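You operate a simulated robot arm through the tools that you are given. There is no shell and no other tool. Be economical: measure what you need, move in short steps, check, and stop when the job is done.

You are at the controls of a simulated two-armed robot. One attempt, no reset.

## Task
Clear the chiller's NO FLOW fault and set it to 22 C.
Fine: switch off, open the blue hose lever, switch on again.

It is judged by the outcome, as a careful person would: the job done as asked, and still so three seconds after it is handed in. It fails if anything else is knocked over, pushed out of place, dropped, spilled or broken.

## Robot
Two 7-joint arms with two-finger parallel grippers on one trunk, on a base that drives. Base frame: it is fixed to the floor where the robot stands at the start and does not move with it; the origin is under the middle of the robot, x ahead of it, y to its left, z up. Lengths are in mm, angles in degrees, forces in N, time in s.
The left shoulder is at the start at [30, 119, 885], the right one opposite. With the tool pointing down near the work surface each hand reaches from about 100 to 620 mm from the robot's upright axis, wherever it stands, measured 20 degrees to its own side. Places, roughly: blue hose lever [700, -400, 700]; chiller down key [500, 0, 600]; chiller panel [500, 0, 600]; chiller switch [400, 0, 600]; chiller up key [500, 0, 600]; drain button [400, 0, 200]; red hose lever [500, -400, 700]. Payload 3.43 kg a hand.
Tool frame (each hand has its own): the origin (TCP) lies between the finger pads and is the grasp point; the fingertips stand 30 mm ahead of it; z points along the fingers, y is the line along which they close. The gripper opens to 94 mm. The fingers are 28 mm wide and 10 mm thick; the gripper's body (50 by 96 mm) begins 55 mm behind the TCP.
Orientation is told as [roll, pitch, yaw] about the base's x, y, z axes, in that order, counted from this pose: with the fingers straight down and closing along the base's y, the tool's x points along the base's -x, its y along +y and its z along -z.

## Interface
- The arms move only by the tool apply_moves. It takes "left_steps", "right_steps" or both (then of equal length, played together; a hand with none holds still); each is a list of rows, each a list of 7 numbers: the turn, a rotation vector about the tool's x, y, z in units of 120 degrees (1.0 is 120 degrees), then the shift along the tool's x, y, z in units of 500 mm (1.0 is 500 mm), then the opening, from 0 (shut) to 1 (fully open). In form: [[rx, ry, rz, dx, dy, dz, jaw], ...]. A call has 1 to 12 rows; each row is the pose to reach, as a shift and turn from the pose commanded when the call began, along the tool's axes at that moment. A call with a number of a shift or a turn outside -1 to 1 is refused whole. A row lasts 0.2 s, in which the tool goes at most 50 mm and 8.6 degrees; a call with a longer step from one row to the next is refused whole, and so is a gripper value outside its range. Where a pose cannot be reached the arm comes as near as it can. A force on the tool above 40 N (or 10 N above the force at the start of the call, whichever is more), or a blocked arm, ends the call early, and 0.2 s more pass. Each finger travels about 72 mm/s and halts on what it meets, pressing with about 34 N; the grip force reading is that of the motor and also rises with nothing between the fingers. The clock runs only during rows and for 0.2 s after the last one: add rows that repeat a pose to give the fingers time. The reply holds the time, the measured pose of the TCP, the force on the tool along the base axes, the opening and the grip force, in the units named above and with some noise, with the torque about the TCP (base axes, N m) and any sound that the robot's microphone picked up.
- Cameras (640 x 400 px; columns grow to the right, rows downward): "scene" is now at [36.3, -9.6, 1578.6]; the picture's right is [-0.14, -0.99, 0.00], its down [-0.85, 0.12, -0.51] and it looks along [0.50, -0.07, -0.86] (base axes); focal length 270 px, centre (320, 200). "left" rides on the left gripper at [76, -14, -103] in its tool frame; the picture's right is [0.18, 0.98, 0.00], its down [-0.75, 0.14, -0.64] and it looks along [-0.63, 0.12, 0.77] (tool axes); focal length 243 px, centre (320, 200). "right" rides on the right gripper at [76, 14, -102] in its tool frame; the picture's right is [-0.18, 0.98, 0.00], its down [-0.75, -0.14, -0.64] and it looks along [-0.63, -0.12, 0.77] (tool axes); focal length 243 px, centre (320, 200). There is no depth. A picture from a camera that has moved, and an enlarged one, comes with that camera's place and axes in the base frame and with its lens.
- get_image(camera): a new picture of that camera. No time passes.
- raise_lower(by): slides the trunk up (or, below 0, down) by that many mm; the arms and the scene camera ride with it, the base frame stays. It gives what a move gives, with no picture.
- steer(legs): drives the robot by 1 to 6 legs, each [ahead, turn to the left] in mm and degrees, along the robot's own axes; the way and the turn of a leg run together, so that a leg with both is an arc; at most 1500 mm and 180 degrees a leg. The arms and the cameras ride along, it lands a little off, and it stops where it bumps. It gives what a move gives.
- head_to(pan, tilt): turns the head with the scene camera to pan (to the left, within 143 degrees either way) and tilt (down, from -29 to 69), counted from straight ahead of the robot. It gives what a move gives.
- zoom(camera, box): a new picture of the part [left, top, right, bottom] of that camera's present view, enlarged. No time passes.
- job_done(): hands the job in; it is judged then, once.

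Work in short steps. Places have to be worked out from the pictures, the camera data and where the tool is seen: move nearer, look again, correct. Check each grasp and each placing, and mend what went wrong. You have 120 turns and 92 pictures in all, those below and enlarged ones among them. Open the grippers and draw the arms clear of the work before you hand the job in, unless the task says otherwise; then end with one line.

The tools are called after "Call:" by a JSON object that holds its "op" and its "data". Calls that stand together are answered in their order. apply_moves: Moves the arms, as the interface text tells. Its arguments: {"type":"object","properties":{"left_steps":{"type":"array"},"right_steps":{"type":"array"}},"required":[]} The other tools are called the same way: raise_lower (by) slides the trunk up or down; steer (legs) drives the base; head_to (pan, tilt) turns the head that bears the scene camera; get_image (camera) takes a picture; zoom (camera, box) takes an enlarged picture of a part of a camera's view; job_done () hands the job in.

At the start:

```text
time_s: 0.0
left_eef_pos: [446.7, 121.5, 859.4]
left_tool_rot: [0.0, -0.1, 0.0]
left_wrist_force: [0.3, 0.5, 0.7]
left_moment: [0.01, 0.01, 0.01]
left_grip_width: 94.3
left_grasp_force: 0.2
right_eef_pos: [352.3, -245.7, 906.9]
right_tool_rot: [0.0, 0.0, 0.0]
right_wrist_force: [-0.3, -0.5, 0.3]
right_moment: [-0.01, -0.03, -0.01]
right_grip_width: 93.8
right_grasp_force: 0.0
trunk travel left (down, up): [-150.0, 260.0]
robot x, y, heading: [1.2, -1.3, -0.0]
head pan, tilt: [-8.1, 59.5]
```

scene: 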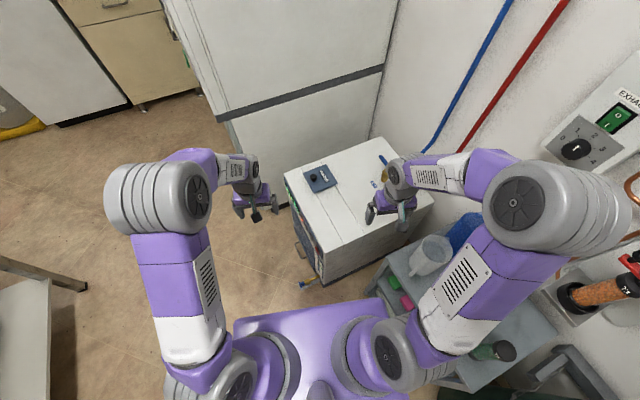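
right: 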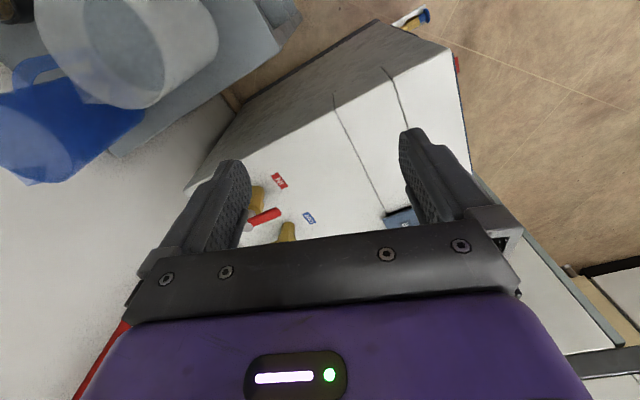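
left: 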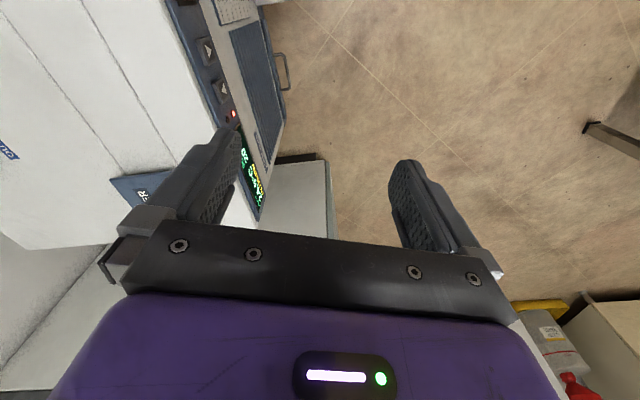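

The chiller stands ahead to the right with its panel face toward +y; I'll zoom for details first.

Call:
{"op": "zoom", "data": {"camera": "scene", "box": [260, 120, 460, 300]}}

Call:
{"op": "zoom", "data": {"camera": "left", "box": [80, 0, 340, 240]}}

Call:
{"op": "zoom", "data": {"camera": "right", "box": [180, 100, 500, 260]}}

```text
2.22 times, centred on (360, 210) of scene
camera zoom: at [36.3, -9.6, 1578.6], right [-0.14, -0.99, 0.0], down [-0.85, 0.12, -0.51], along [0.5, -0.07, -0.86], focal length 599 px, centre (231, 178)
```

zoom: 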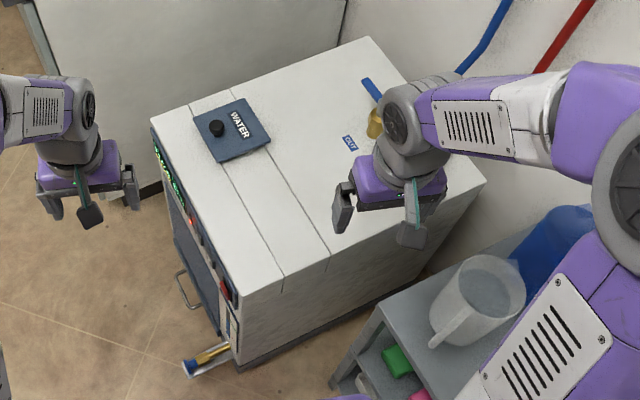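

```text
1.67 times, centred on (210, 120) of left
camera zoom: at [371.7, 106.1, 963.5], right [-0.18, 0.98, 0.0], down [0.75, 0.14, 0.64], along [0.63, 0.12, -0.77], focal length 404 px, centre (503, 333)
```

zoom: 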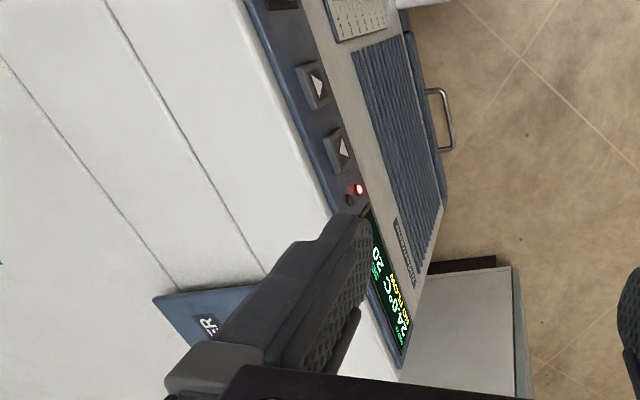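

```text
2.00 times, centred on (340, 180) of right
camera zoom: at [275.1, -230.2, 1010.7], right [0.18, 0.98, 0.0], down [0.75, -0.14, 0.64], along [0.63, -0.12, -0.77], focal length 485 px, centre (280, 240)
```

zoom: 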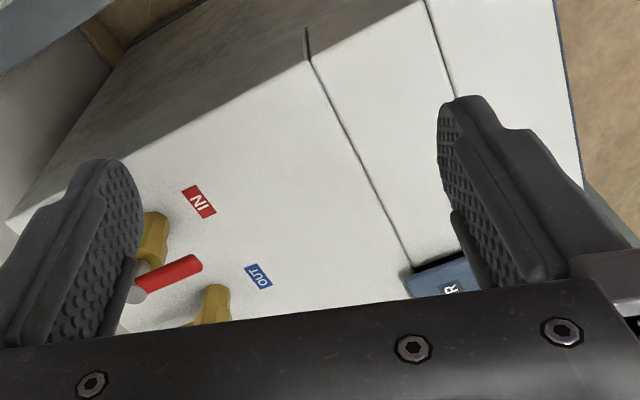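

Box top is about z 660, front face normal roughly (-0.3, 0.95), blue lever near (712,-375,690). I move the right hand forward/right for a look at the levers, and roll the left hand partly to face the panel, from further out in +y.

Call:
{"op": "apply_moves", "data": {"right_steps": [[0, 0, 0, -0.08, -0.04, 0, 1], [0, 0, 0, -0.16, -0.08, 0, 1], [0, 0, 0, -0.24, -0.12, 0, 1], [0, 0, 0, -0.32, -0.16, 0, 1]], "left_steps": [[0, 0, 0, 0, 0.09, 0, 0.6], [0, 0, 0, 0, 0.18, 0, 0.2], [0, 0, 0, 0, 0.27, 0, 0], [0, 0, 0, 0, 0.34, 0, 0]]}}

Call:
{"op": "get_image", "data": {"camera": "right"}}

Call:
{"op": "get_image", "data": {"camera": "left"}}

```text
time_s: 1.0
left_eef_pos: [446.7, 293.0, 860.3]
left_tool_rot: [0.0, -0.1, -0.2]
left_wrist_force: [0.3, -0.6, -0.8]
left_moment: [0.0, 0.03, 0.01]
left_grip_width: 0.0
left_grasp_force: 32.7
right_eef_pos: [511.5, -328.5, 904.4]
right_tool_rot: [0.1, 0.0, 0.0]
right_wrist_force: [0.3, 0.1, -0.6]
right_moment: [0.05, 0.02, 0.01]
right_grip_width: 93.7
right_grasp_force: 0.0
trunk travel left (down, up): [-150.0, 260.0]
robot x, y, heading: [1.8, 0.6, -0.2]
head pan, tilt: [-8.1, 59.5]
```

```text
85 pictures are left
camera right: at [434.3, -312.1, 1009.0], right [0.18, 0.98, 0.0], down [0.75, -0.14, 0.64], along [0.63, -0.12, -0.77], focal length 243 px, centre (320, 200)
```

right: 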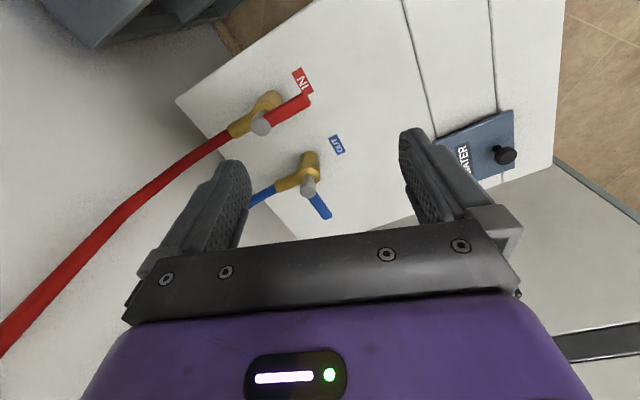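

```text
84 pictures are left
camera left: at [370.7, 277.8, 964.1], right [-0.18, 0.98, 0.0], down [0.75, 0.14, 0.64], along [0.63, 0.12, -0.77], focal length 243 px, centre (320, 200)
```

left: 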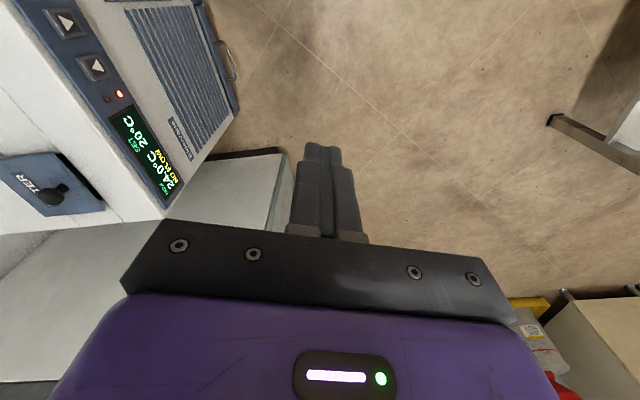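

Display shows 24.0 C, set 20, NO FLOW. Red lever lies along its hose (open); blue is across (closed). Zooming for details.

Call:
{"op": "zoom", "data": {"camera": "right", "box": [220, 60, 400, 240]}}

Call:
{"op": "zoom", "data": {"camera": "left", "box": [0, 0, 260, 210]}}

Call:
{"op": "zoom", "data": {"camera": "scene", "box": [260, 120, 460, 300]}}

```text
2.22 times, centred on (310, 150) of right
camera zoom: at [434.3, -312.1, 1009.0], right [0.18, 0.98, 0.0], down [0.75, -0.14, 0.64], along [0.63, -0.12, -0.77], focal length 539 px, centre (342, 311)
```

zoom: 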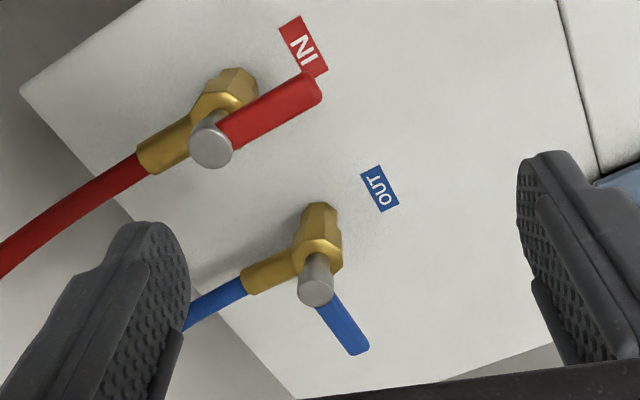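

```text
1.90 times, centred on (130, 105) of left
camera zoom: at [370.7, 277.8, 964.1], right [-0.18, 0.98, 0.0], down [0.75, 0.14, 0.64], along [0.63, 0.12, -0.77], focal length 462 px, centre (682, 381)
```

zoom: 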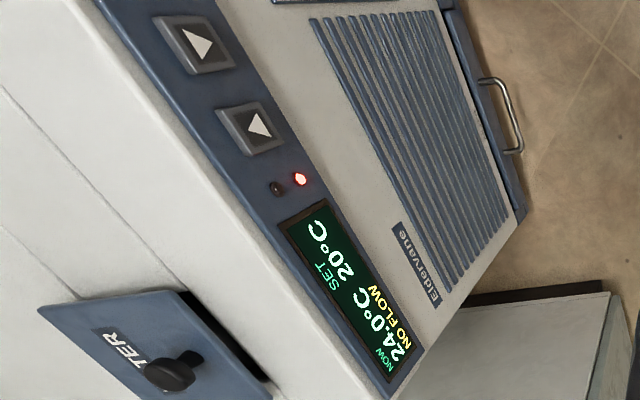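

```text
2.22 times, centred on (360, 210) of scene
camera zoom: at [37.1, -9.4, 1578.6], right [-0.14, -0.99, 0.0], down [-0.85, 0.12, -0.51], along [0.5, -0.07, -0.86], focal length 599 px, centre (231, 178)
```

zoom: 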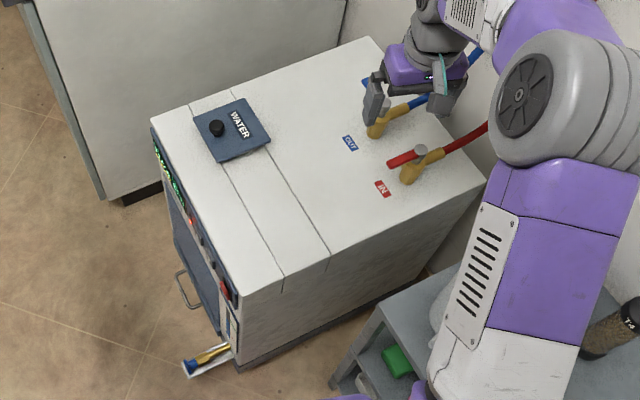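

The blue handle must turn about 90° counter-clockwise (from +x toward +y) to match the red. I check the gap between my base and the chiller for driving, by tilting the head.

Call:
{"op": "head_to", "data": {"pan": -5, "tilt": 69}}

Call:
{"op": "get_image", "data": {"camera": "scene"}}

```text
time_s: 1.7
left_eef_pos: [446.6, 291.3, 860.6]
left_tool_rot: [0.0, -0.1, 0.0]
left_wrist_force: [-0.1, -0.2, -0.5]
left_moment: [0.01, -0.02, -0.01]
left_grip_width: 0.0
left_grasp_force: 32.7
right_eef_pos: [510.6, -327.6, 904.8]
right_tool_rot: [0.0, 0.0, 0.0]
right_wrist_force: [0.1, 0.0, -0.3]
right_moment: [0.0, 0.0, -0.01]
right_grip_width: 94.0
right_grasp_force: 0.0
trunk travel left (down, up): [-150.0, 260.0]
robot x, y, heading: [-0.1, 1.1, -0.0]
head pan, tilt: [-5.0, 68.8]
```

```text
80 pictures are left
camera scene: at [25.6, -5.0, 1568.7], right [-0.09, -1.0, 0.0], down [-0.93, 0.08, -0.36], along [0.36, -0.03, -0.93], focal length 270 px, centre (320, 200)
```

scene: 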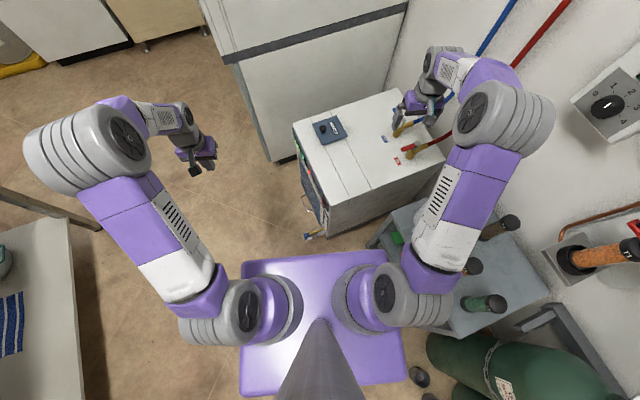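

Gap ahead is small, so I'll try without driving. Now I turn the left hand (closed) to point at the panel (roll -90, yaw 17.5), holding about 200 mm off, for a look.

Call:
{"op": "apply_moves", "data": {"left_steps": [[0.062, -0.0095, -0.0095, 0.0145, -0.0152, 0.03, 0], [0.124, -0.0191, -0.0191, 0.029, -0.0303, 0.06, 0], [0.186, -0.0286, -0.0286, 0.0435, -0.0455, 0.09, 0], [0.2479, -0.0382, -0.0382, 0.058, -0.0607, 0.12, 0], [0.3099, -0.0477, -0.0477, 0.0725, -0.0758, 0.15, 0], [0.3719, -0.0573, -0.0573, 0.087, -0.091, 0.18, 0], [0.4339, -0.0668, -0.0668, 0.1015, -0.1062, 0.21, 0], [0.4959, -0.0763, -0.0763, 0.116, -0.1213, 0.24, 0], [0.5579, -0.0859, -0.0859, 0.1305, -0.1365, 0.27, 0], [0.6198, -0.0954, -0.0954, 0.145, -0.1517, 0.3, 0], [0.6818, -0.105, -0.105, 0.1595, -0.1668, 0.33, 0], [0.7438, -0.1145, -0.1145, 0.174, -0.182, 0.36, 0]]}}

Call:
{"op": "get_image", "data": {"camera": "left"}}

Call:
{"op": "get_image", "data": {"camera": "scene"}}

```text
time_s: 4.3
left_eef_pos: [359.9, 200.7, 681.0]
left_tool_rot: [-90.2, -0.2, 17.5]
left_wrist_force: [0.1, 0.3, 0.5]
left_moment: [-0.01, 0.02, -0.02]
left_grip_width: 0.1
left_grasp_force: 32.3
right_eef_pos: [510.9, -327.1, 906.5]
right_tool_rot: [-0.1, 0.1, 0.0]
right_wrist_force: [0.4, 0.0, -1.2]
right_moment: [-0.03, -0.02, -0.03]
right_grip_width: 94.1
right_grasp_force: 0.0
trunk travel left (down, up): [-150.0, 260.0]
robot x, y, heading: [2.2, -3.5, 0.0]
head pan, tilt: [-5.0, 68.8]
```

```text
79 pictures are left
camera left: at [257.1, 274.6, 695.5], right [-0.17, -0.06, -0.98], down [0.53, 0.84, -0.14], along [0.83, -0.54, -0.11], focal length 243 px, centre (320, 200)
```

left: 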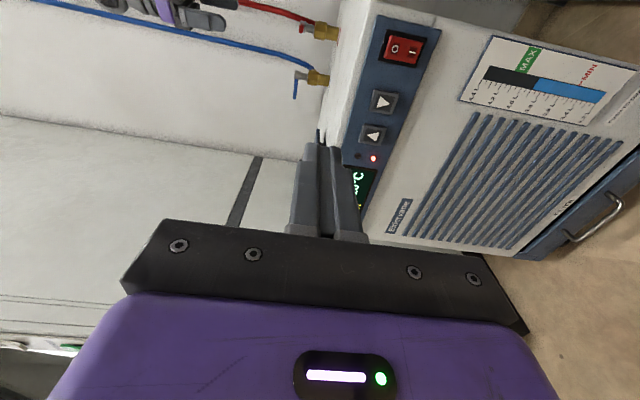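

```text
78 pictures are left
camera scene: at [25.5, -4.8, 1568.7], right [-0.09, -1.0, 0.0], down [-0.93, 0.08, -0.36], along [0.36, -0.03, -0.93], focal length 270 px, centre (320, 200)
```

scene: 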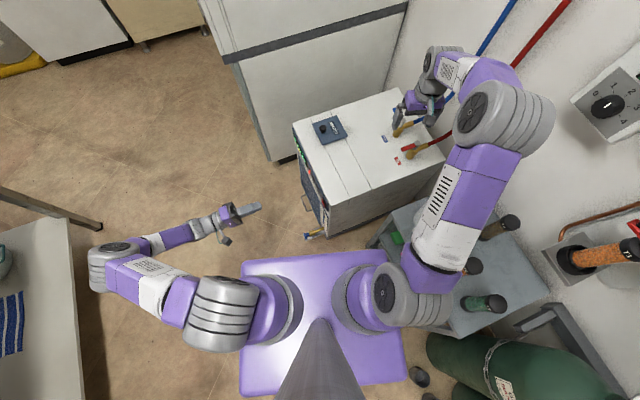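

Excellent view. Zooming on the controls.

Call:
{"op": "zoom", "data": {"camera": "left", "box": [320, 0, 480, 200]}}

Call:
{"op": "zoom", "data": {"camera": "left", "box": [270, 0, 430, 110]}}

```text
2.00 times, centred on (400, 100) of left
camera zoom: at [257.1, 274.6, 695.5], right [-0.17, -0.06, -0.98], down [0.53, 0.84, -0.14], along [0.83, -0.54, -0.11], focal length 485 px, centre (160, 400)
```

zoom: 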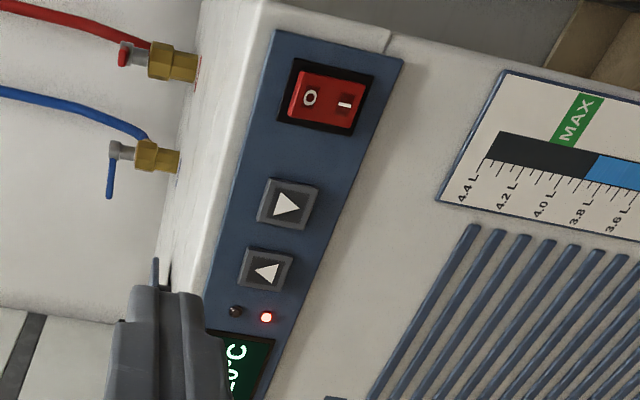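

```text
3.64 times, centred on (350, 55) of left
camera zoom: at [257.1, 274.6, 695.5], right [-0.17, -0.06, -0.98], down [0.53, 0.84, -0.14], along [0.83, -0.54, -0.11], focal length 882 px, centre (211, 727)
```

zoom: 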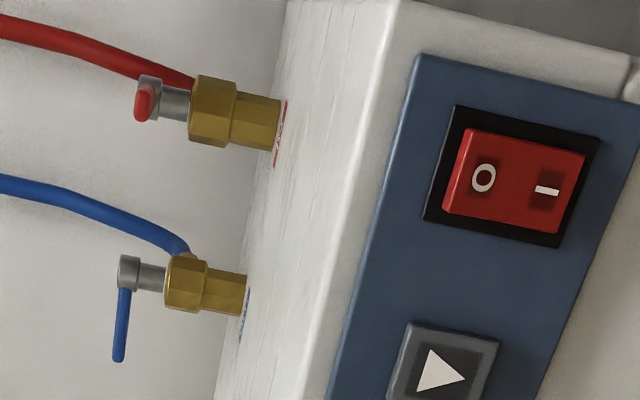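

Switch: O is the top half (near (393,-58,600)), up key is next to the display (~(507,-23,584)), down key ~(458,-38,586). Moving the closed left fingertips to about 40 mm in front of O.

Call:
{"op": "apply_moves", "data": {"left_steps": [[0, 0, 0, 0.0184, 0.0316, 0.075, 0], [0, 0, 0, 0.0368, 0.0632, 0.15, 0], [0, 0, 0, 0.055, 0.095, 0.225, 0], [0, 0, 0, 0.0736, 0.126, 0.3, 0], [0, 0, 0, 0.092, 0.158, 0.374, 0]]}}

Call:
{"op": "get_image", "data": {"camera": "left"}}

Call:
{"op": "zoom", "data": {"camera": "scene", "box": [260, 120, 380, 250]}}

```text
time_s: 5.5
left_eef_pos: [373.0, 4.6, 599.6]
left_tool_rot: [-90.0, -0.2, 17.4]
left_wrist_force: [-0.5, -0.1, -1.0]
left_moment: [0.0, -0.05, -0.02]
left_grip_width: 0.0
left_grasp_force: 32.9
right_eef_pos: [509.9, -327.2, 905.9]
right_tool_rot: [-0.1, 0.0, 0.0]
right_wrist_force: [0.2, -0.5, -0.7]
right_moment: [-0.01, -0.02, -0.01]
right_grip_width: 94.0
right_grasp_force: 0.0
trunk travel left (down, up): [-150.0, 260.0]
robot x, y, heading: [-0.4, -2.3, -0.2]
head pan, tilt: [-5.0, 68.8]
```

```text
75 pictures are left
camera left: at [270.4, 78.8, 615.5], right [-0.17, -0.06, -0.98], down [0.53, 0.84, -0.14], along [0.83, -0.54, -0.12], focal length 243 px, centre (320, 200)
```

left: 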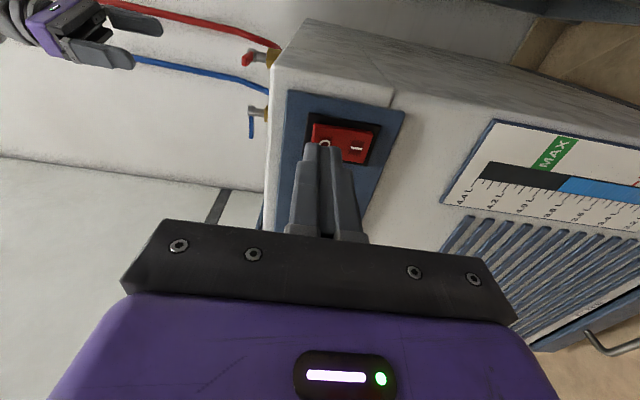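

```text
3.08 times, centred on (320, 185) of scene
camera zoom: at [25.6, -5.4, 1568.7], right [-0.09, -1.0, 0.0], down [-0.93, 0.08, -0.36], along [0.36, -0.03, -0.93], focal length 829 px, centre (320, 246)
```

zoom: 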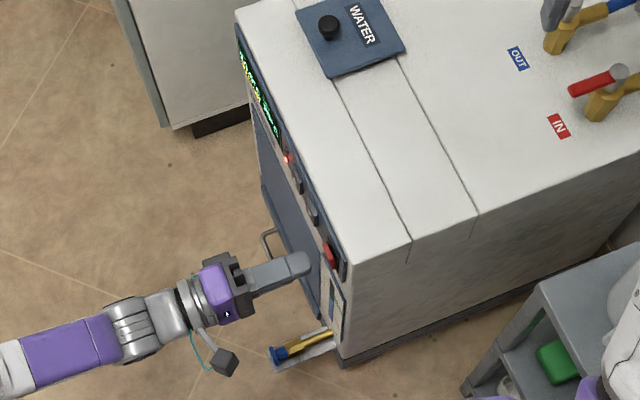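

O is triangulated at (390,-48,598), fingertips about 25 mm off and well aligned. Pressing in small steps.

Call:
{"op": "apply_moves", "data": {"left_steps": [[0, 0, 0, 0, -0.006, 0.03, 0], [0, 0, 0, 0, -0.006, 0.044, 0], [0, 0, 0, 0, -0.006, 0.052, 0], [0, 0, 0, 0, -0.006, 0.06, 0], [0, 0, 0, 0, -0.006, 0.066, 0]]}}

Call:
{"op": "get_image", "data": {"camera": "left"}}

```text
time_s: 6.7
left_eef_pos: [382.3, -18.3, 605.0]
left_tool_rot: [-90.2, -0.1, 17.5]
left_wrist_force: [-10.5, 12.0, 7.8]
left_moment: [-0.11, -0.06, -0.04]
left_grip_width: 0.0
left_grasp_force: 33.3
right_eef_pos: [511.1, -325.4, 905.4]
right_tool_rot: [0.0, -0.1, 0.1]
right_wrist_force: [0.4, 1.0, -1.0]
right_moment: [0.01, 0.0, -0.01]
right_grip_width: 94.1
right_grasp_force: 0.1
trunk travel left (down, up): [-150.0, 260.0]
robot x, y, heading: [-1.0, 1.3, 0.1]
head pan, tilt: [-5.0, 68.8]
stopped in row 5 (left hand): the force on the tool passed its limit at 46 N (the readings are from after the stop); the commanded pose is now the measured one
```

```text
73 pictures are left
camera left: at [278.3, 56.3, 618.8], right [-0.17, -0.06, -0.98], down [0.53, 0.84, -0.14], along [0.83, -0.54, -0.11], focal length 243 px, centre (320, 200)
```

left: 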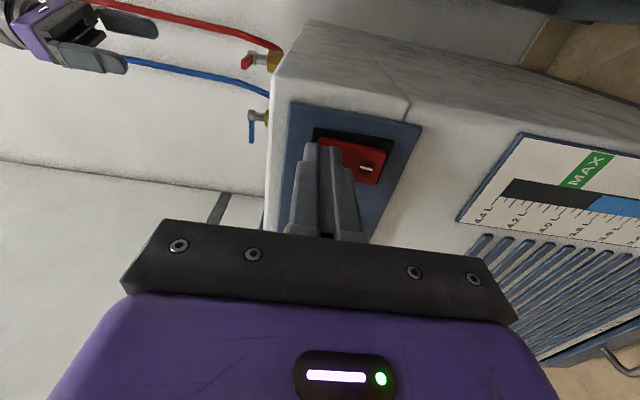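

Contact with 46 N; did it tip? Backing off 50 mm to see.

Call:
{"op": "apply_moves", "data": {"left_steps": [[0, 0, 0, 0, 0, -0.05, 0], [0, 0, 0, 0.03, 0, -0.12, 0], [0, 0, 0, 0.06, 0, -0.16, 0]]}}

Call:
{"op": "zoom", "data": {"camera": "left", "box": [240, 60, 440, 260]}}

Call:
{"op": "zoom", "data": {"camera": "scene", "box": [260, 120, 380, 250]}}

```text
time_s: 7.5
left_eef_pos: [330.2, 49.2, 605.3]
left_tool_rot: [-90.0, -0.1, 17.6]
left_wrist_force: [0.9, 0.3, -0.1]
left_moment: [0.0, 0.01, -0.02]
left_grip_width: 0.1
left_grasp_force: 32.6
right_eef_pos: [510.0, -326.7, 906.1]
right_tool_rot: [0.1, 0.0, 0.1]
right_wrist_force: [-0.6, -0.7, -0.2]
right_moment: [0.01, 0.02, 0.02]
right_grip_width: 94.0
right_grasp_force: 0.1
trunk travel left (down, up): [-150.0, 260.0]
robot x, y, heading: [0.9, 0.0, -0.2]
head pan, tilt: [-5.0, 68.8]
```

```text
2.00 times, centred on (340, 160) of left
camera zoom: at [227.7, 122.6, 620.1], right [-0.17, -0.05, -0.98], down [0.52, 0.84, -0.14], along [0.83, -0.54, -0.12], focal length 485 px, centre (280, 280)
```

zoom: 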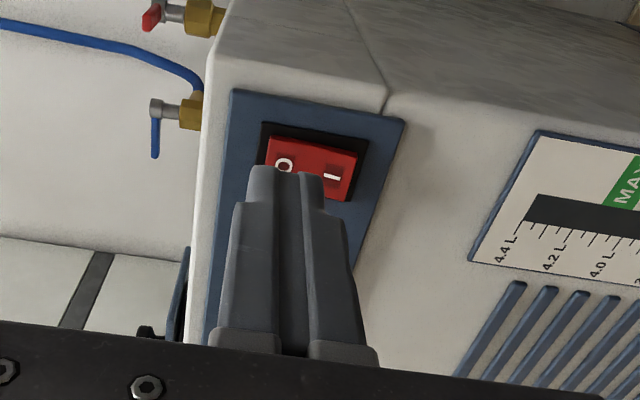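

```text
3.08 times, centred on (320, 185) of scene
camera zoom: at [24.9, -4.3, 1568.7], right [-0.09, -1.0, 0.0], down [-0.93, 0.08, -0.36], along [0.36, -0.03, -0.93], focal length 829 px, centre (320, 246)
```

zoom: 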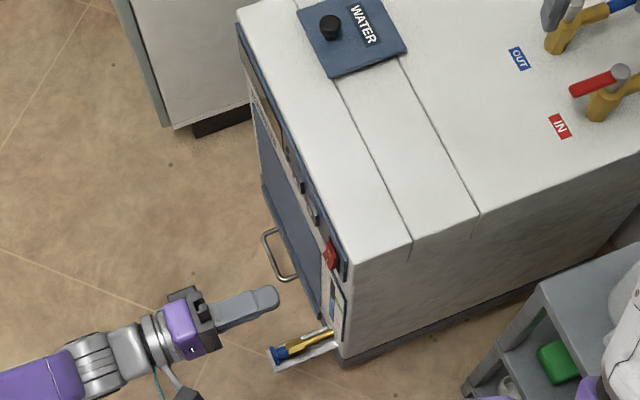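

Display and LED are dark: switched off. Now the right hand: close jaws, tilt 40° forward and hover near the -y side of the blue handle (pivot ≈ (632,-367), tip ≈ (699,-350), z ≈ 735).

Call:
{"op": "apply_moves", "data": {"right_steps": [[0, -0.0555, 0, -0.05, -0.018, 0.025, 0.7], [0, -0.111, 0, -0.1, -0.036, 0.05, 0.4], [0, -0.1665, 0, -0.15, -0.053, 0.08, 0.1], [0, -0.222, 0, -0.2, -0.071, 0.11, 0], [0, -0.2775, 0, -0.25, -0.089, 0.14, 0], [0, -0.333, 0, -0.3, -0.106, 0.16, 0], [0, -0.333, 0, -0.3, -0.106, 0.16, 0]]}}

Call:
{"op": "get_image", "data": {"camera": "right"}}

Call:
{"op": "zoom", "data": {"camera": "scene", "box": [360, 40, 500, 180]}}

Call:
{"op": "zoom", "data": {"camera": "left", "box": [120, 0, 360, 160]}}

```text
time_s: 9.1
left_eef_pos: [332.6, 47.3, 604.8]
left_tool_rot: [-90.1, -0.1, 17.6]
left_wrist_force: [1.2, 0.6, 0.1]
left_moment: [-0.03, 0.03, -0.04]
left_grip_width: 0.0
left_grasp_force: 33.0
right_eef_pos: [661.5, -378.8, 826.1]
right_tool_rot: [0.0, -40.2, 0.1]
right_wrist_force: [-0.2, -0.3, 0.1]
right_moment: [0.03, -0.01, -0.03]
right_grip_width: 0.1
right_grasp_force: 32.6
trunk travel left (down, up): [-150.0, 260.0]
robot x, y, heading: [-1.3, 0.3, 0.2]
head pan, tilt: [-5.0, 68.8]
```

```text
70 pictures are left
camera right: at [535.7, -363.9, 856.1], right [0.14, 0.98, 0.12], down [0.16, -0.14, 0.98], along [0.98, -0.12, -0.18], focal length 243 px, centre (320, 200)
```

right: 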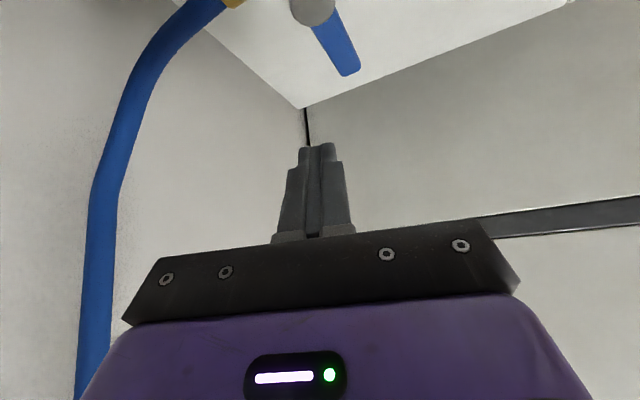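

```text
2.86 times, centred on (430, 110) of scene
camera zoom: at [25.0, -4.2, 1568.7], right [-0.09, -1.0, 0.0], down [-0.93, 0.08, -0.36], along [0.36, -0.03, -0.93], focal length 770 px, centre (6, 457)
```

zoom: 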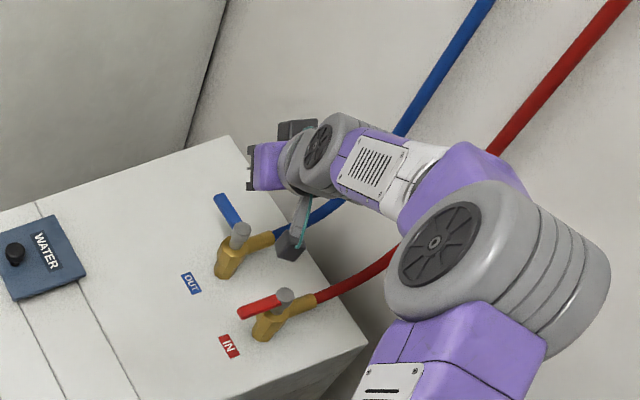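

```text
2.50 times, centred on (240, 80) of left
camera zoom: at [227.9, 122.5, 620.0], right [-0.17, -0.06, -0.98], down [0.52, 0.84, -0.14], along [0.83, -0.54, -0.12], focal length 606 px, centre (520, 500)
```

zoom: 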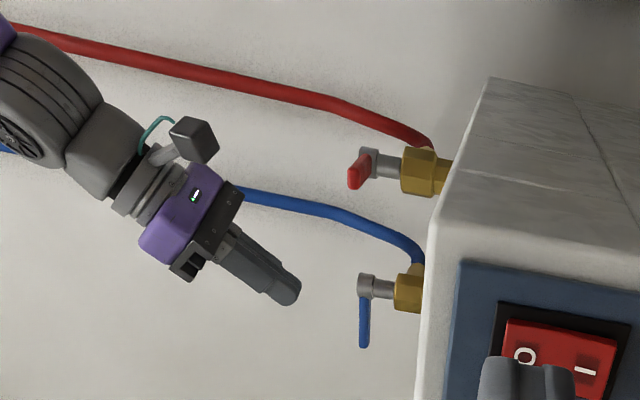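

Handle height ≈ 727, pivot (638,-368), tip (703,-350). Descending so the fingertips end beside the handle's -y flank.

Call:
{"op": "apply_moves", "data": {"right_steps": [[0, 0, 0, 0.03, 0, 0.053, 0], [0, 0, 0, 0.06, 0, 0.107, 0], [0, 0, 0, 0.092, 0, 0.161, 0]]}}

Call:
{"op": "get_image", "data": {"camera": "right"}}

Call:
{"op": "zoom", "data": {"camera": "left", "box": [120, 0, 360, 160]}}

Call:
{"op": "zoom", "data": {"camera": "scene", "box": [360, 40, 500, 180]}}

```text
time_s: 9.9
left_eef_pos: [328.2, 48.9, 607.7]
left_tool_rot: [-90.1, -0.3, 17.7]
left_wrist_force: [-0.2, 0.9, -0.2]
left_moment: [-0.01, -0.01, -0.03]
left_grip_width: 0.1
left_grasp_force: 33.7
right_eef_pos: [678.3, -380.9, 744.3]
right_tool_rot: [-0.2, -41.0, 0.2]
right_wrist_force: [-11.0, 1.9, 32.5]
right_moment: [0.41, 0.46, 0.09]
right_grip_width: 0.1
right_grasp_force: 32.7
trunk travel left (down, up): [-150.0, 260.0]
robot x, y, heading: [-1.4, 1.5, 0.1]
head pan, tilt: [-5.0, 68.8]
```

```text
67 pictures are left
camera right: at [553.1, -364.6, 773.0], right [0.14, 0.98, 0.12], down [0.15, -0.14, 0.98], along [0.98, -0.12, -0.16], focal length 243 px, centre (320, 200)
```

right: 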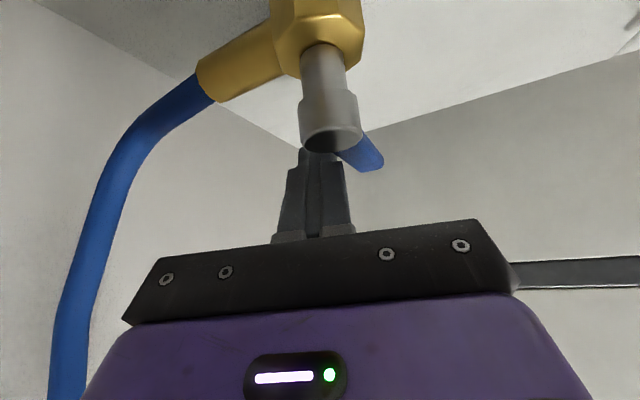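

```text
2.50 times, centred on (240, 80) of left
camera zoom: at [226.1, 123.2, 621.1], right [-0.17, -0.06, -0.98], down [0.53, 0.84, -0.14], along [0.83, -0.54, -0.11], focal length 606 px, centre (520, 500)
```

zoom: 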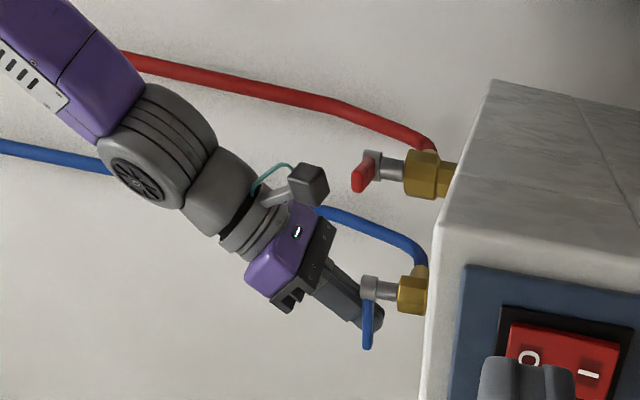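

```text
2.86 times, centred on (430, 110) of scene
camera zoom: at [20.0, -2.1, 1569.3], right [-0.09, -1.0, 0.0], down [-0.93, 0.08, -0.37], along [0.36, -0.03, -0.93], focal length 770 px, centre (6, 457)
```

zoom: 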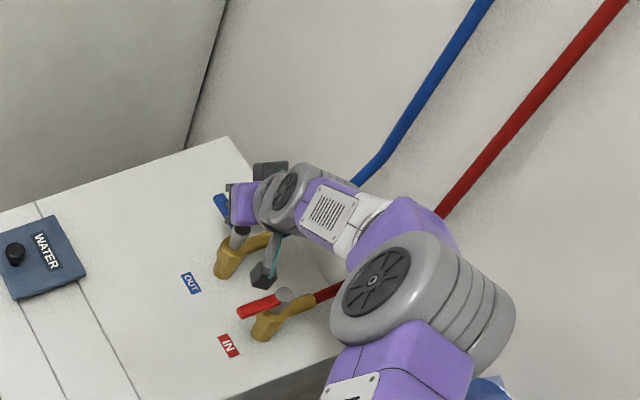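

A 33 N contact: the finger underside presses on the pivot knob. I lift, shift 14 mm to -y and 10 mm forward, and come down again.

Call:
{"op": "apply_moves", "data": {"right_steps": [[0, 0, 0, -0.026, 0, -0.03, 0], [0, 0, 0, -0.041, -0.028, -0.018, 0], [0, 0, 0, -0.0153, -0.028, 0.0129, 0], [0, 0, 0, -0.0153, -0.028, 0.0129, 0]]}}

Call:
{"op": "get_image", "data": {"camera": "right"}}

Call:
{"op": "zoom", "data": {"camera": "left", "box": [200, 60, 320, 160]}}

```text
time_s: 10.9
left_eef_pos: [331.5, 48.0, 605.2]
left_tool_rot: [-90.0, -0.2, 17.6]
left_wrist_force: [0.3, -0.1, 1.0]
left_moment: [0.04, 0.02, -0.02]
left_grip_width: 0.0
left_grasp_force: 33.1
right_eef_pos: [686.9, -394.3, 734.7]
right_tool_rot: [-0.1, -40.0, 0.0]
right_wrist_force: [0.5, 0.5, 0.2]
right_moment: [0.0, 0.02, 0.01]
right_grip_width: 0.2
right_grasp_force: 33.2
trunk travel left (down, up): [-150.0, 260.0]
robot x, y, heading: [-0.9, 0.1, -0.0]
head pan, tilt: [-5.0, 68.8]
```

```text
64 pictures are left
camera right: at [562.3, -378.1, 765.5], right [0.14, 0.98, 0.12], down [0.17, -0.14, 0.98], along [0.98, -0.12, -0.18], focal length 243 px, centre (320, 200)
```

right: 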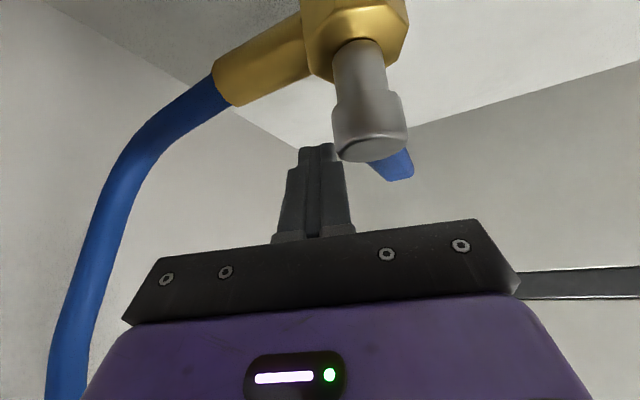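

```text
4.00 times, centred on (260, 110) of left
camera zoom: at [228.0, 122.4, 620.0], right [-0.17, -0.05, -0.98], down [0.52, 0.84, -0.14], along [0.83, -0.54, -0.12], focal length 970 px, centre (560, 560)
```

zoom: 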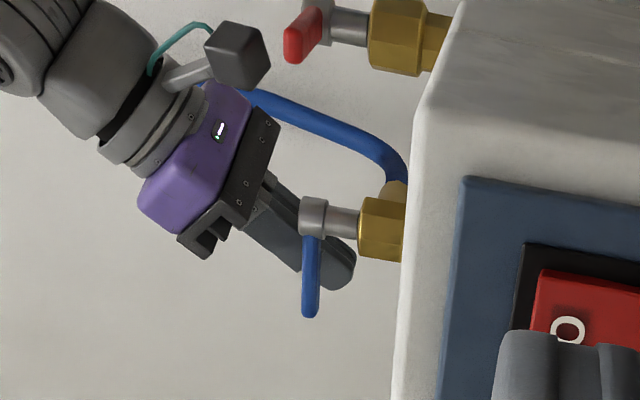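

Free and beside the handle now. Sweeping the first part of the arc (+y, then curling toward -x).

Call:
{"op": "apply_moves", "data": {"right_steps": [[0, 0, 0, 0, 0.022, 0, 0], [0, 0, 0, 0, 0.042, 0, 0], [0, 0, 0, 0.0015, 0.07, -0.0013, 0], [0, 0, 0, 0.0077, 0.096, -0.0064, 0], [0, 0, 0, 0.0184, 0.12, -0.0154, 0]]}}

Call:
{"op": "get_image", "data": {"camera": "right"}}

Call:
{"op": "zoom", "data": {"camera": "left", "box": [200, 60, 320, 160]}}

Call:
{"op": "zoom", "data": {"camera": "scene", "box": [360, 40, 500, 180]}}

```text
time_s: 12.1
left_eef_pos: [330.6, 49.0, 605.1]
left_tool_rot: [-89.9, -0.1, 17.7]
left_wrist_force: [-1.1, -0.3, 0.5]
left_moment: [0.03, 0.04, -0.02]
left_grip_width: 0.1
left_grasp_force: 32.9
right_eef_pos: [676.1, -331.4, 733.8]
right_tool_rot: [0.1, -40.0, 0.2]
right_wrist_force: [0.4, 0.7, 0.4]
right_moment: [-0.01, -0.01, 0.0]
right_grip_width: 0.3
right_grasp_force: 33.5
trunk travel left (down, up): [-150.0, 260.0]
robot x, y, heading: [-0.5, 3.8, 0.1]
head pan, tilt: [-5.0, 68.8]
```

```text
62 pictures are left
camera right: at [550.4, -315.9, 765.1], right [0.14, 0.98, 0.12], down [0.17, -0.14, 0.98], along [0.98, -0.12, -0.18], focal length 243 px, centre (320, 200)
```

right: 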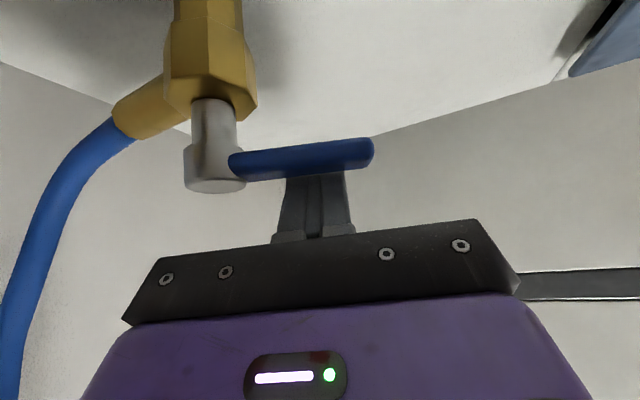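

```text
4.00 times, centred on (260, 110) of left
camera zoom: at [228.0, 122.6, 620.0], right [-0.17, -0.06, -0.98], down [0.52, 0.84, -0.14], along [0.83, -0.54, -0.12], focal length 970 px, centre (560, 560)
```

zoom: 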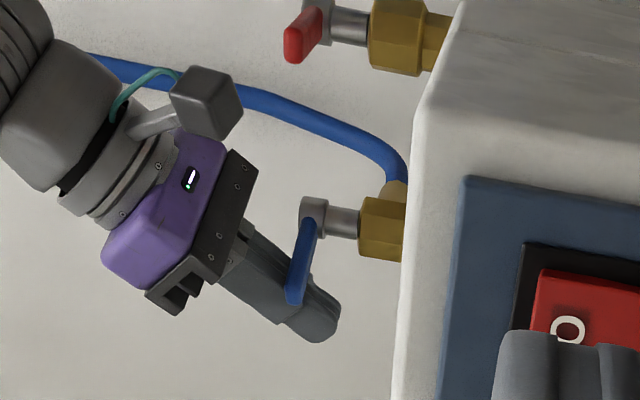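

```text
2.86 times, centred on (430, 110) of scene
camera zoom: at [25.1, -4.1, 1568.7], right [-0.09, -1.0, 0.0], down [-0.93, 0.08, -0.36], along [0.36, -0.03, -0.93], focal length 770 px, centre (6, 457)
```

zoom: 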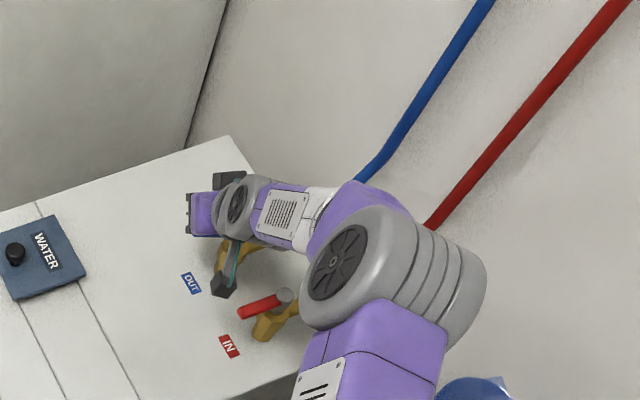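

The handle has swung to about 78°; the target is ~107° (parallel with red). Pulling about 24 mm toward -x.

Call:
{"op": "apply_moves", "data": {"right_steps": [[0, 0, 0, 0.0123, 0.004, -0.0103, 0], [0, 0, 0, 0.0246, 0.008, -0.0206, 0], [0, 0, 0, 0.037, 0.012, -0.031, 0]]}}

Call:
{"op": "get_image", "data": {"camera": "right"}}

Call:
{"op": "zoom", "data": {"camera": "left", "box": [200, 60, 320, 160]}}

```text
time_s: 12.9
left_eef_pos: [331.4, 48.3, 605.1]
left_tool_rot: [-90.0, 0.0, 17.6]
left_wrist_force: [-0.2, -0.4, 0.1]
left_moment: [0.0, 0.01, -0.01]
left_grip_width: 0.2
left_grasp_force: 33.0
right_eef_pos: [656.8, -325.7, 738.0]
right_tool_rot: [-0.2, -40.6, 0.4]
right_wrist_force: [21.9, -1.2, 6.9]
right_moment: [-0.11, 0.06, 0.32]
right_grip_width: 0.0
right_grasp_force: 33.3
trunk travel left (down, up): [-150.0, 260.0]
robot x, y, heading: [0.3, 3.4, 0.0]
head pan, tilt: [-5.0, 68.8]
```

```text
59 pictures are left
camera right: at [531.4, -310.3, 766.9], right [0.14, 0.98, 0.12], down [0.15, -0.14, 0.98], along [0.98, -0.12, -0.17], focal length 243 px, centre (320, 200)
```

right: 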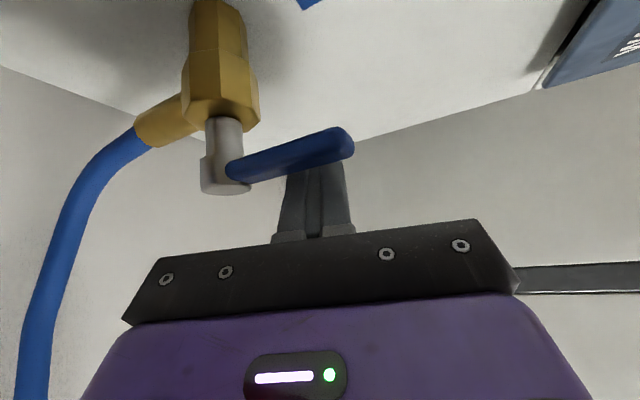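

```text
4.00 times, centred on (260, 110) of left
camera zoom: at [228.9, 122.6, 619.8], right [-0.17, -0.06, -0.98], down [0.52, 0.84, -0.14], along [0.83, -0.54, -0.12], focal length 970 px, centre (560, 560)
```

zoom: 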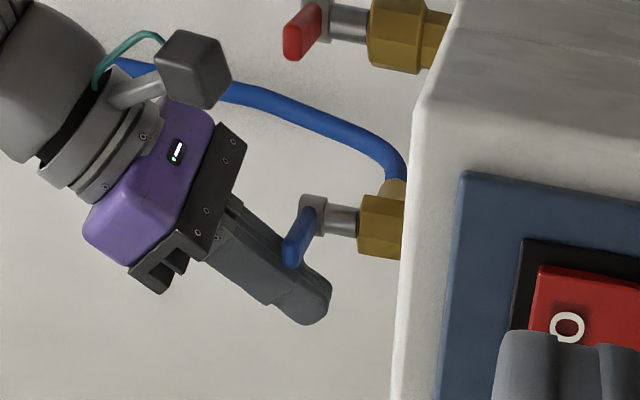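

Handle at ~99°, resisting at 22 N. Comparing to red, a bit more is needed; pulling another 10 mm.

Call:
{"op": "apply_moves", "data": {"right_steps": [[0, 0, 0, 0.0077, 0.004, -0.0064, 0], [0, 0, 0, 0.0153, 0.008, -0.0129, 0], [0, 0, 0, 0.0153, 0.008, -0.0129, 0]]}}

Call:
{"op": "zoom", "data": {"camera": "left", "box": [200, 60, 320, 160]}}

Call:
{"op": "get_image", "data": {"camera": "right"}}

```text
time_s: 13.4
left_eef_pos: [331.0, 49.1, 605.9]
left_tool_rot: [-90.1, -0.1, 17.7]
left_wrist_force: [-0.3, 0.0, -0.2]
left_moment: [0.0, 0.0, 0.0]
left_grip_width: 0.0
left_grasp_force: 32.5
right_eef_pos: [652.7, -323.9, 741.7]
right_tool_rot: [-0.3, -41.5, 0.4]
right_wrist_force: [0.5, 1.6, 3.6]
right_moment: [-0.02, 0.04, 0.0]
right_grip_width: 0.0
right_grasp_force: 32.6
trunk travel left (down, up): [-150.0, 260.0]
robot x, y, heading: [1.2, 2.3, 0.3]
head pan, tilt: [-5.0, 68.8]
stopped in row 2 (right hand): the force on the tool passed its limit at 42 N (the readings are from after the stop); the commanded pose is now the measured one
```

```text
4.00 times, centred on (260, 110) of left
camera zoom: at [227.9, 122.7, 620.1], right [-0.17, -0.05, -0.98], down [0.52, 0.84, -0.14], along [0.83, -0.54, -0.12], focal length 970 px, centre (560, 560)
```

zoom: 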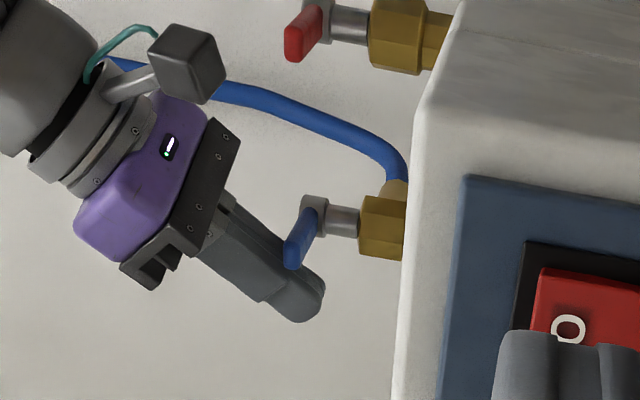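

```text
56 pictures are left
camera right: at [527.1, -308.3, 769.5], right [0.14, 0.98, 0.12], down [0.14, -0.14, 0.98], along [0.98, -0.12, -0.16], focal length 243 px, centre (320, 200)
```

right: 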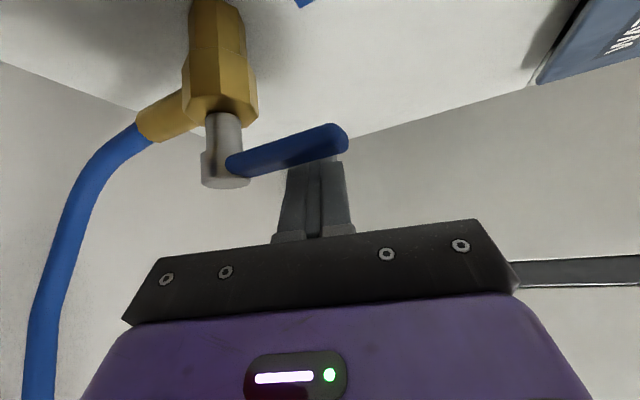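

Stopped at 42 N with no further motion—probably at its end stop. Lifting the right hand clear to check alignment from above.

Call:
{"op": "apply_moves", "data": {"right_steps": [[0, 0, 0, -0.038, 0.01, 0.032, 0], [0, 0, 0, -0.09, 0.01, -0.03, 0], [0, 0, 0, -0.14, 0.01, -0.085, 0], [0, 0, 0, -0.167, 0.01, -0.121, 0], [0, 0, 0, -0.12, 0.025, -0.2, 0], [0, 0, 0, -0.075, 0.04, -0.276, 0], [0, 0, 0, -0.03, 0.04, -0.35, 0], [0, 0, 0, 0.01, 0.04, -0.43, 0]]}}

Call:
{"op": "get_image", "data": {"camera": "right"}}

Call:
{"op": "zoom", "data": {"camera": "scene", "box": [360, 40, 500, 180]}}

```text
time_s: 15.2
left_eef_pos: [330.9, 48.2, 606.3]
left_tool_rot: [-89.9, -0.2, 17.6]
left_wrist_force: [0.5, 0.9, -0.4]
left_moment: [0.0, 0.0, 0.03]
left_grip_width: 0.0
left_grasp_force: 33.3
right_eef_pos: [506.5, -303.8, 898.0]
right_tool_rot: [-0.4, -41.3, 0.3]
right_wrist_force: [0.5, -0.3, -1.3]
right_moment: [-0.01, -0.04, -0.03]
right_grip_width: 0.0
right_grasp_force: 33.5
trunk travel left (down, up): [-150.0, 260.0]
robot x, y, heading: [-0.4, 0.2, 0.2]
head pan, tilt: [-5.0, 68.8]
```

```text
55 pictures are left
camera right: at [380.9, -288.3, 925.9], right [0.14, 0.98, 0.12], down [0.14, -0.14, 0.98], along [0.98, -0.12, -0.16], focal length 243 px, centre (320, 200)
```

right: 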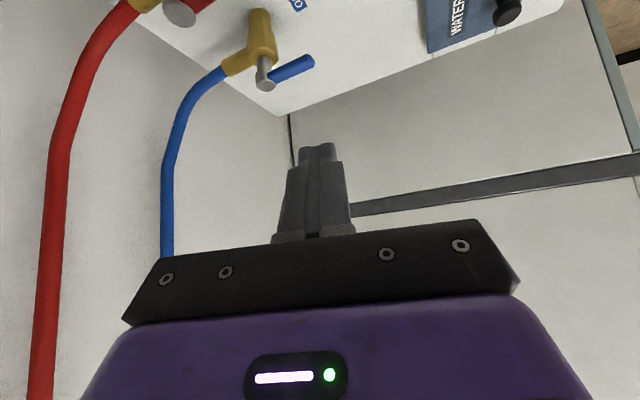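

```text
2.86 times, centred on (430, 110) of scene
camera zoom: at [24.6, -4.3, 1568.7], right [-0.08, -1.0, 0.0], down [-0.93, 0.08, -0.36], along [0.36, -0.03, -0.93], focal length 770 px, centre (6, 457)
```

zoom: 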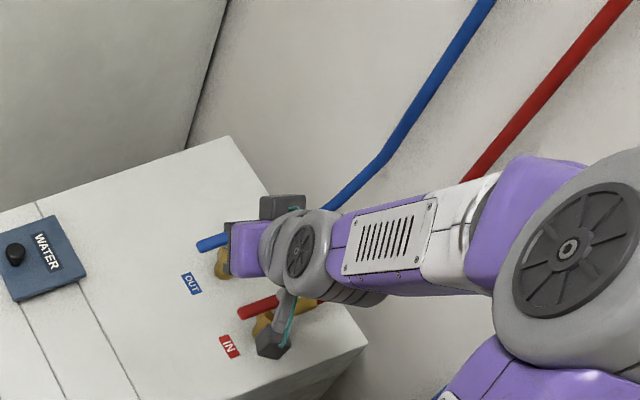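

The handles look nearly parallel; moving the hand back for an unobstructed comparison.

Call:
{"op": "apply_moves", "data": {"right_steps": [[0, 0, 0, 0.05, 0, -0.066, 0], [0, 0, 0, 0.1, 0, -0.133, 0], [0, 0, 0, 0.15, 0, -0.2, 0], [0, 0, 0, 0.18, 0, -0.25, 0]]}}

Call:
{"op": "zoom", "data": {"camera": "scene", "box": [370, 90, 460, 170]}}

Call:
{"op": "zoom", "data": {"camera": "right", "box": [60, 0, 380, 160]}}

```text
time_s: 16.2
left_eef_pos: [331.6, 46.9, 604.3]
left_tool_rot: [-90.0, -0.1, 17.6]
left_wrist_force: [0.5, 0.3, 0.3]
left_moment: [0.02, 0.01, -0.02]
left_grip_width: 0.0
left_grasp_force: 32.4
right_eef_pos: [364.9, -308.2, 935.0]
right_tool_rot: [-0.3, -41.2, 0.3]
right_wrist_force: [0.1, 0.1, -0.1]
right_moment: [0.04, -0.03, -0.01]
right_grip_width: 0.0
right_grasp_force: 33.5
right hand out of reach, approached as far as the arm can: row 4
trunk travel left (down, up): [-150.0, 260.0]
robot x, y, heading: [-1.4, 2.5, 0.1]
head pan, tilt: [-5.0, 68.8]
```

```text
5.00 times, centred on (415, 130) of scene
camera zoom: at [25.5, -4.5, 1568.7], right [-0.08, -1.0, 0.0], down [-0.93, 0.08, -0.36], along [0.36, -0.03, -0.93], focal length 1348 px, centre (-155, 550)
```

zoom: 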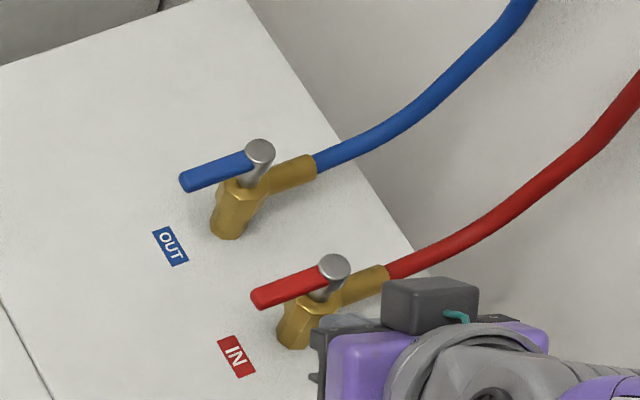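

```text
2.00 times, centred on (220, 80) of right
camera zoom: at [238.2, -292.4, 963.2], right [0.14, 0.98, 0.12], down [0.14, -0.14, 0.98], along [0.98, -0.12, -0.16], focal length 485 px, centre (520, 440)
```

zoom: 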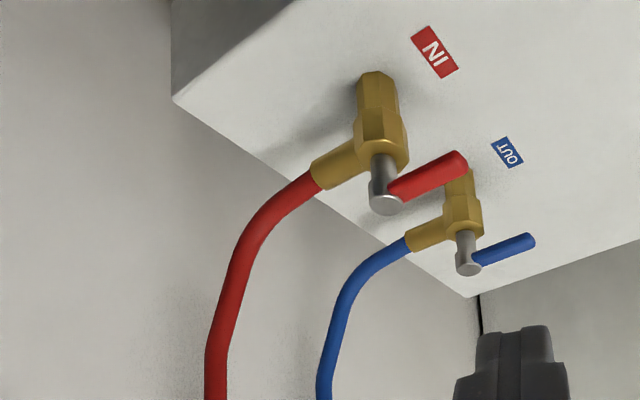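

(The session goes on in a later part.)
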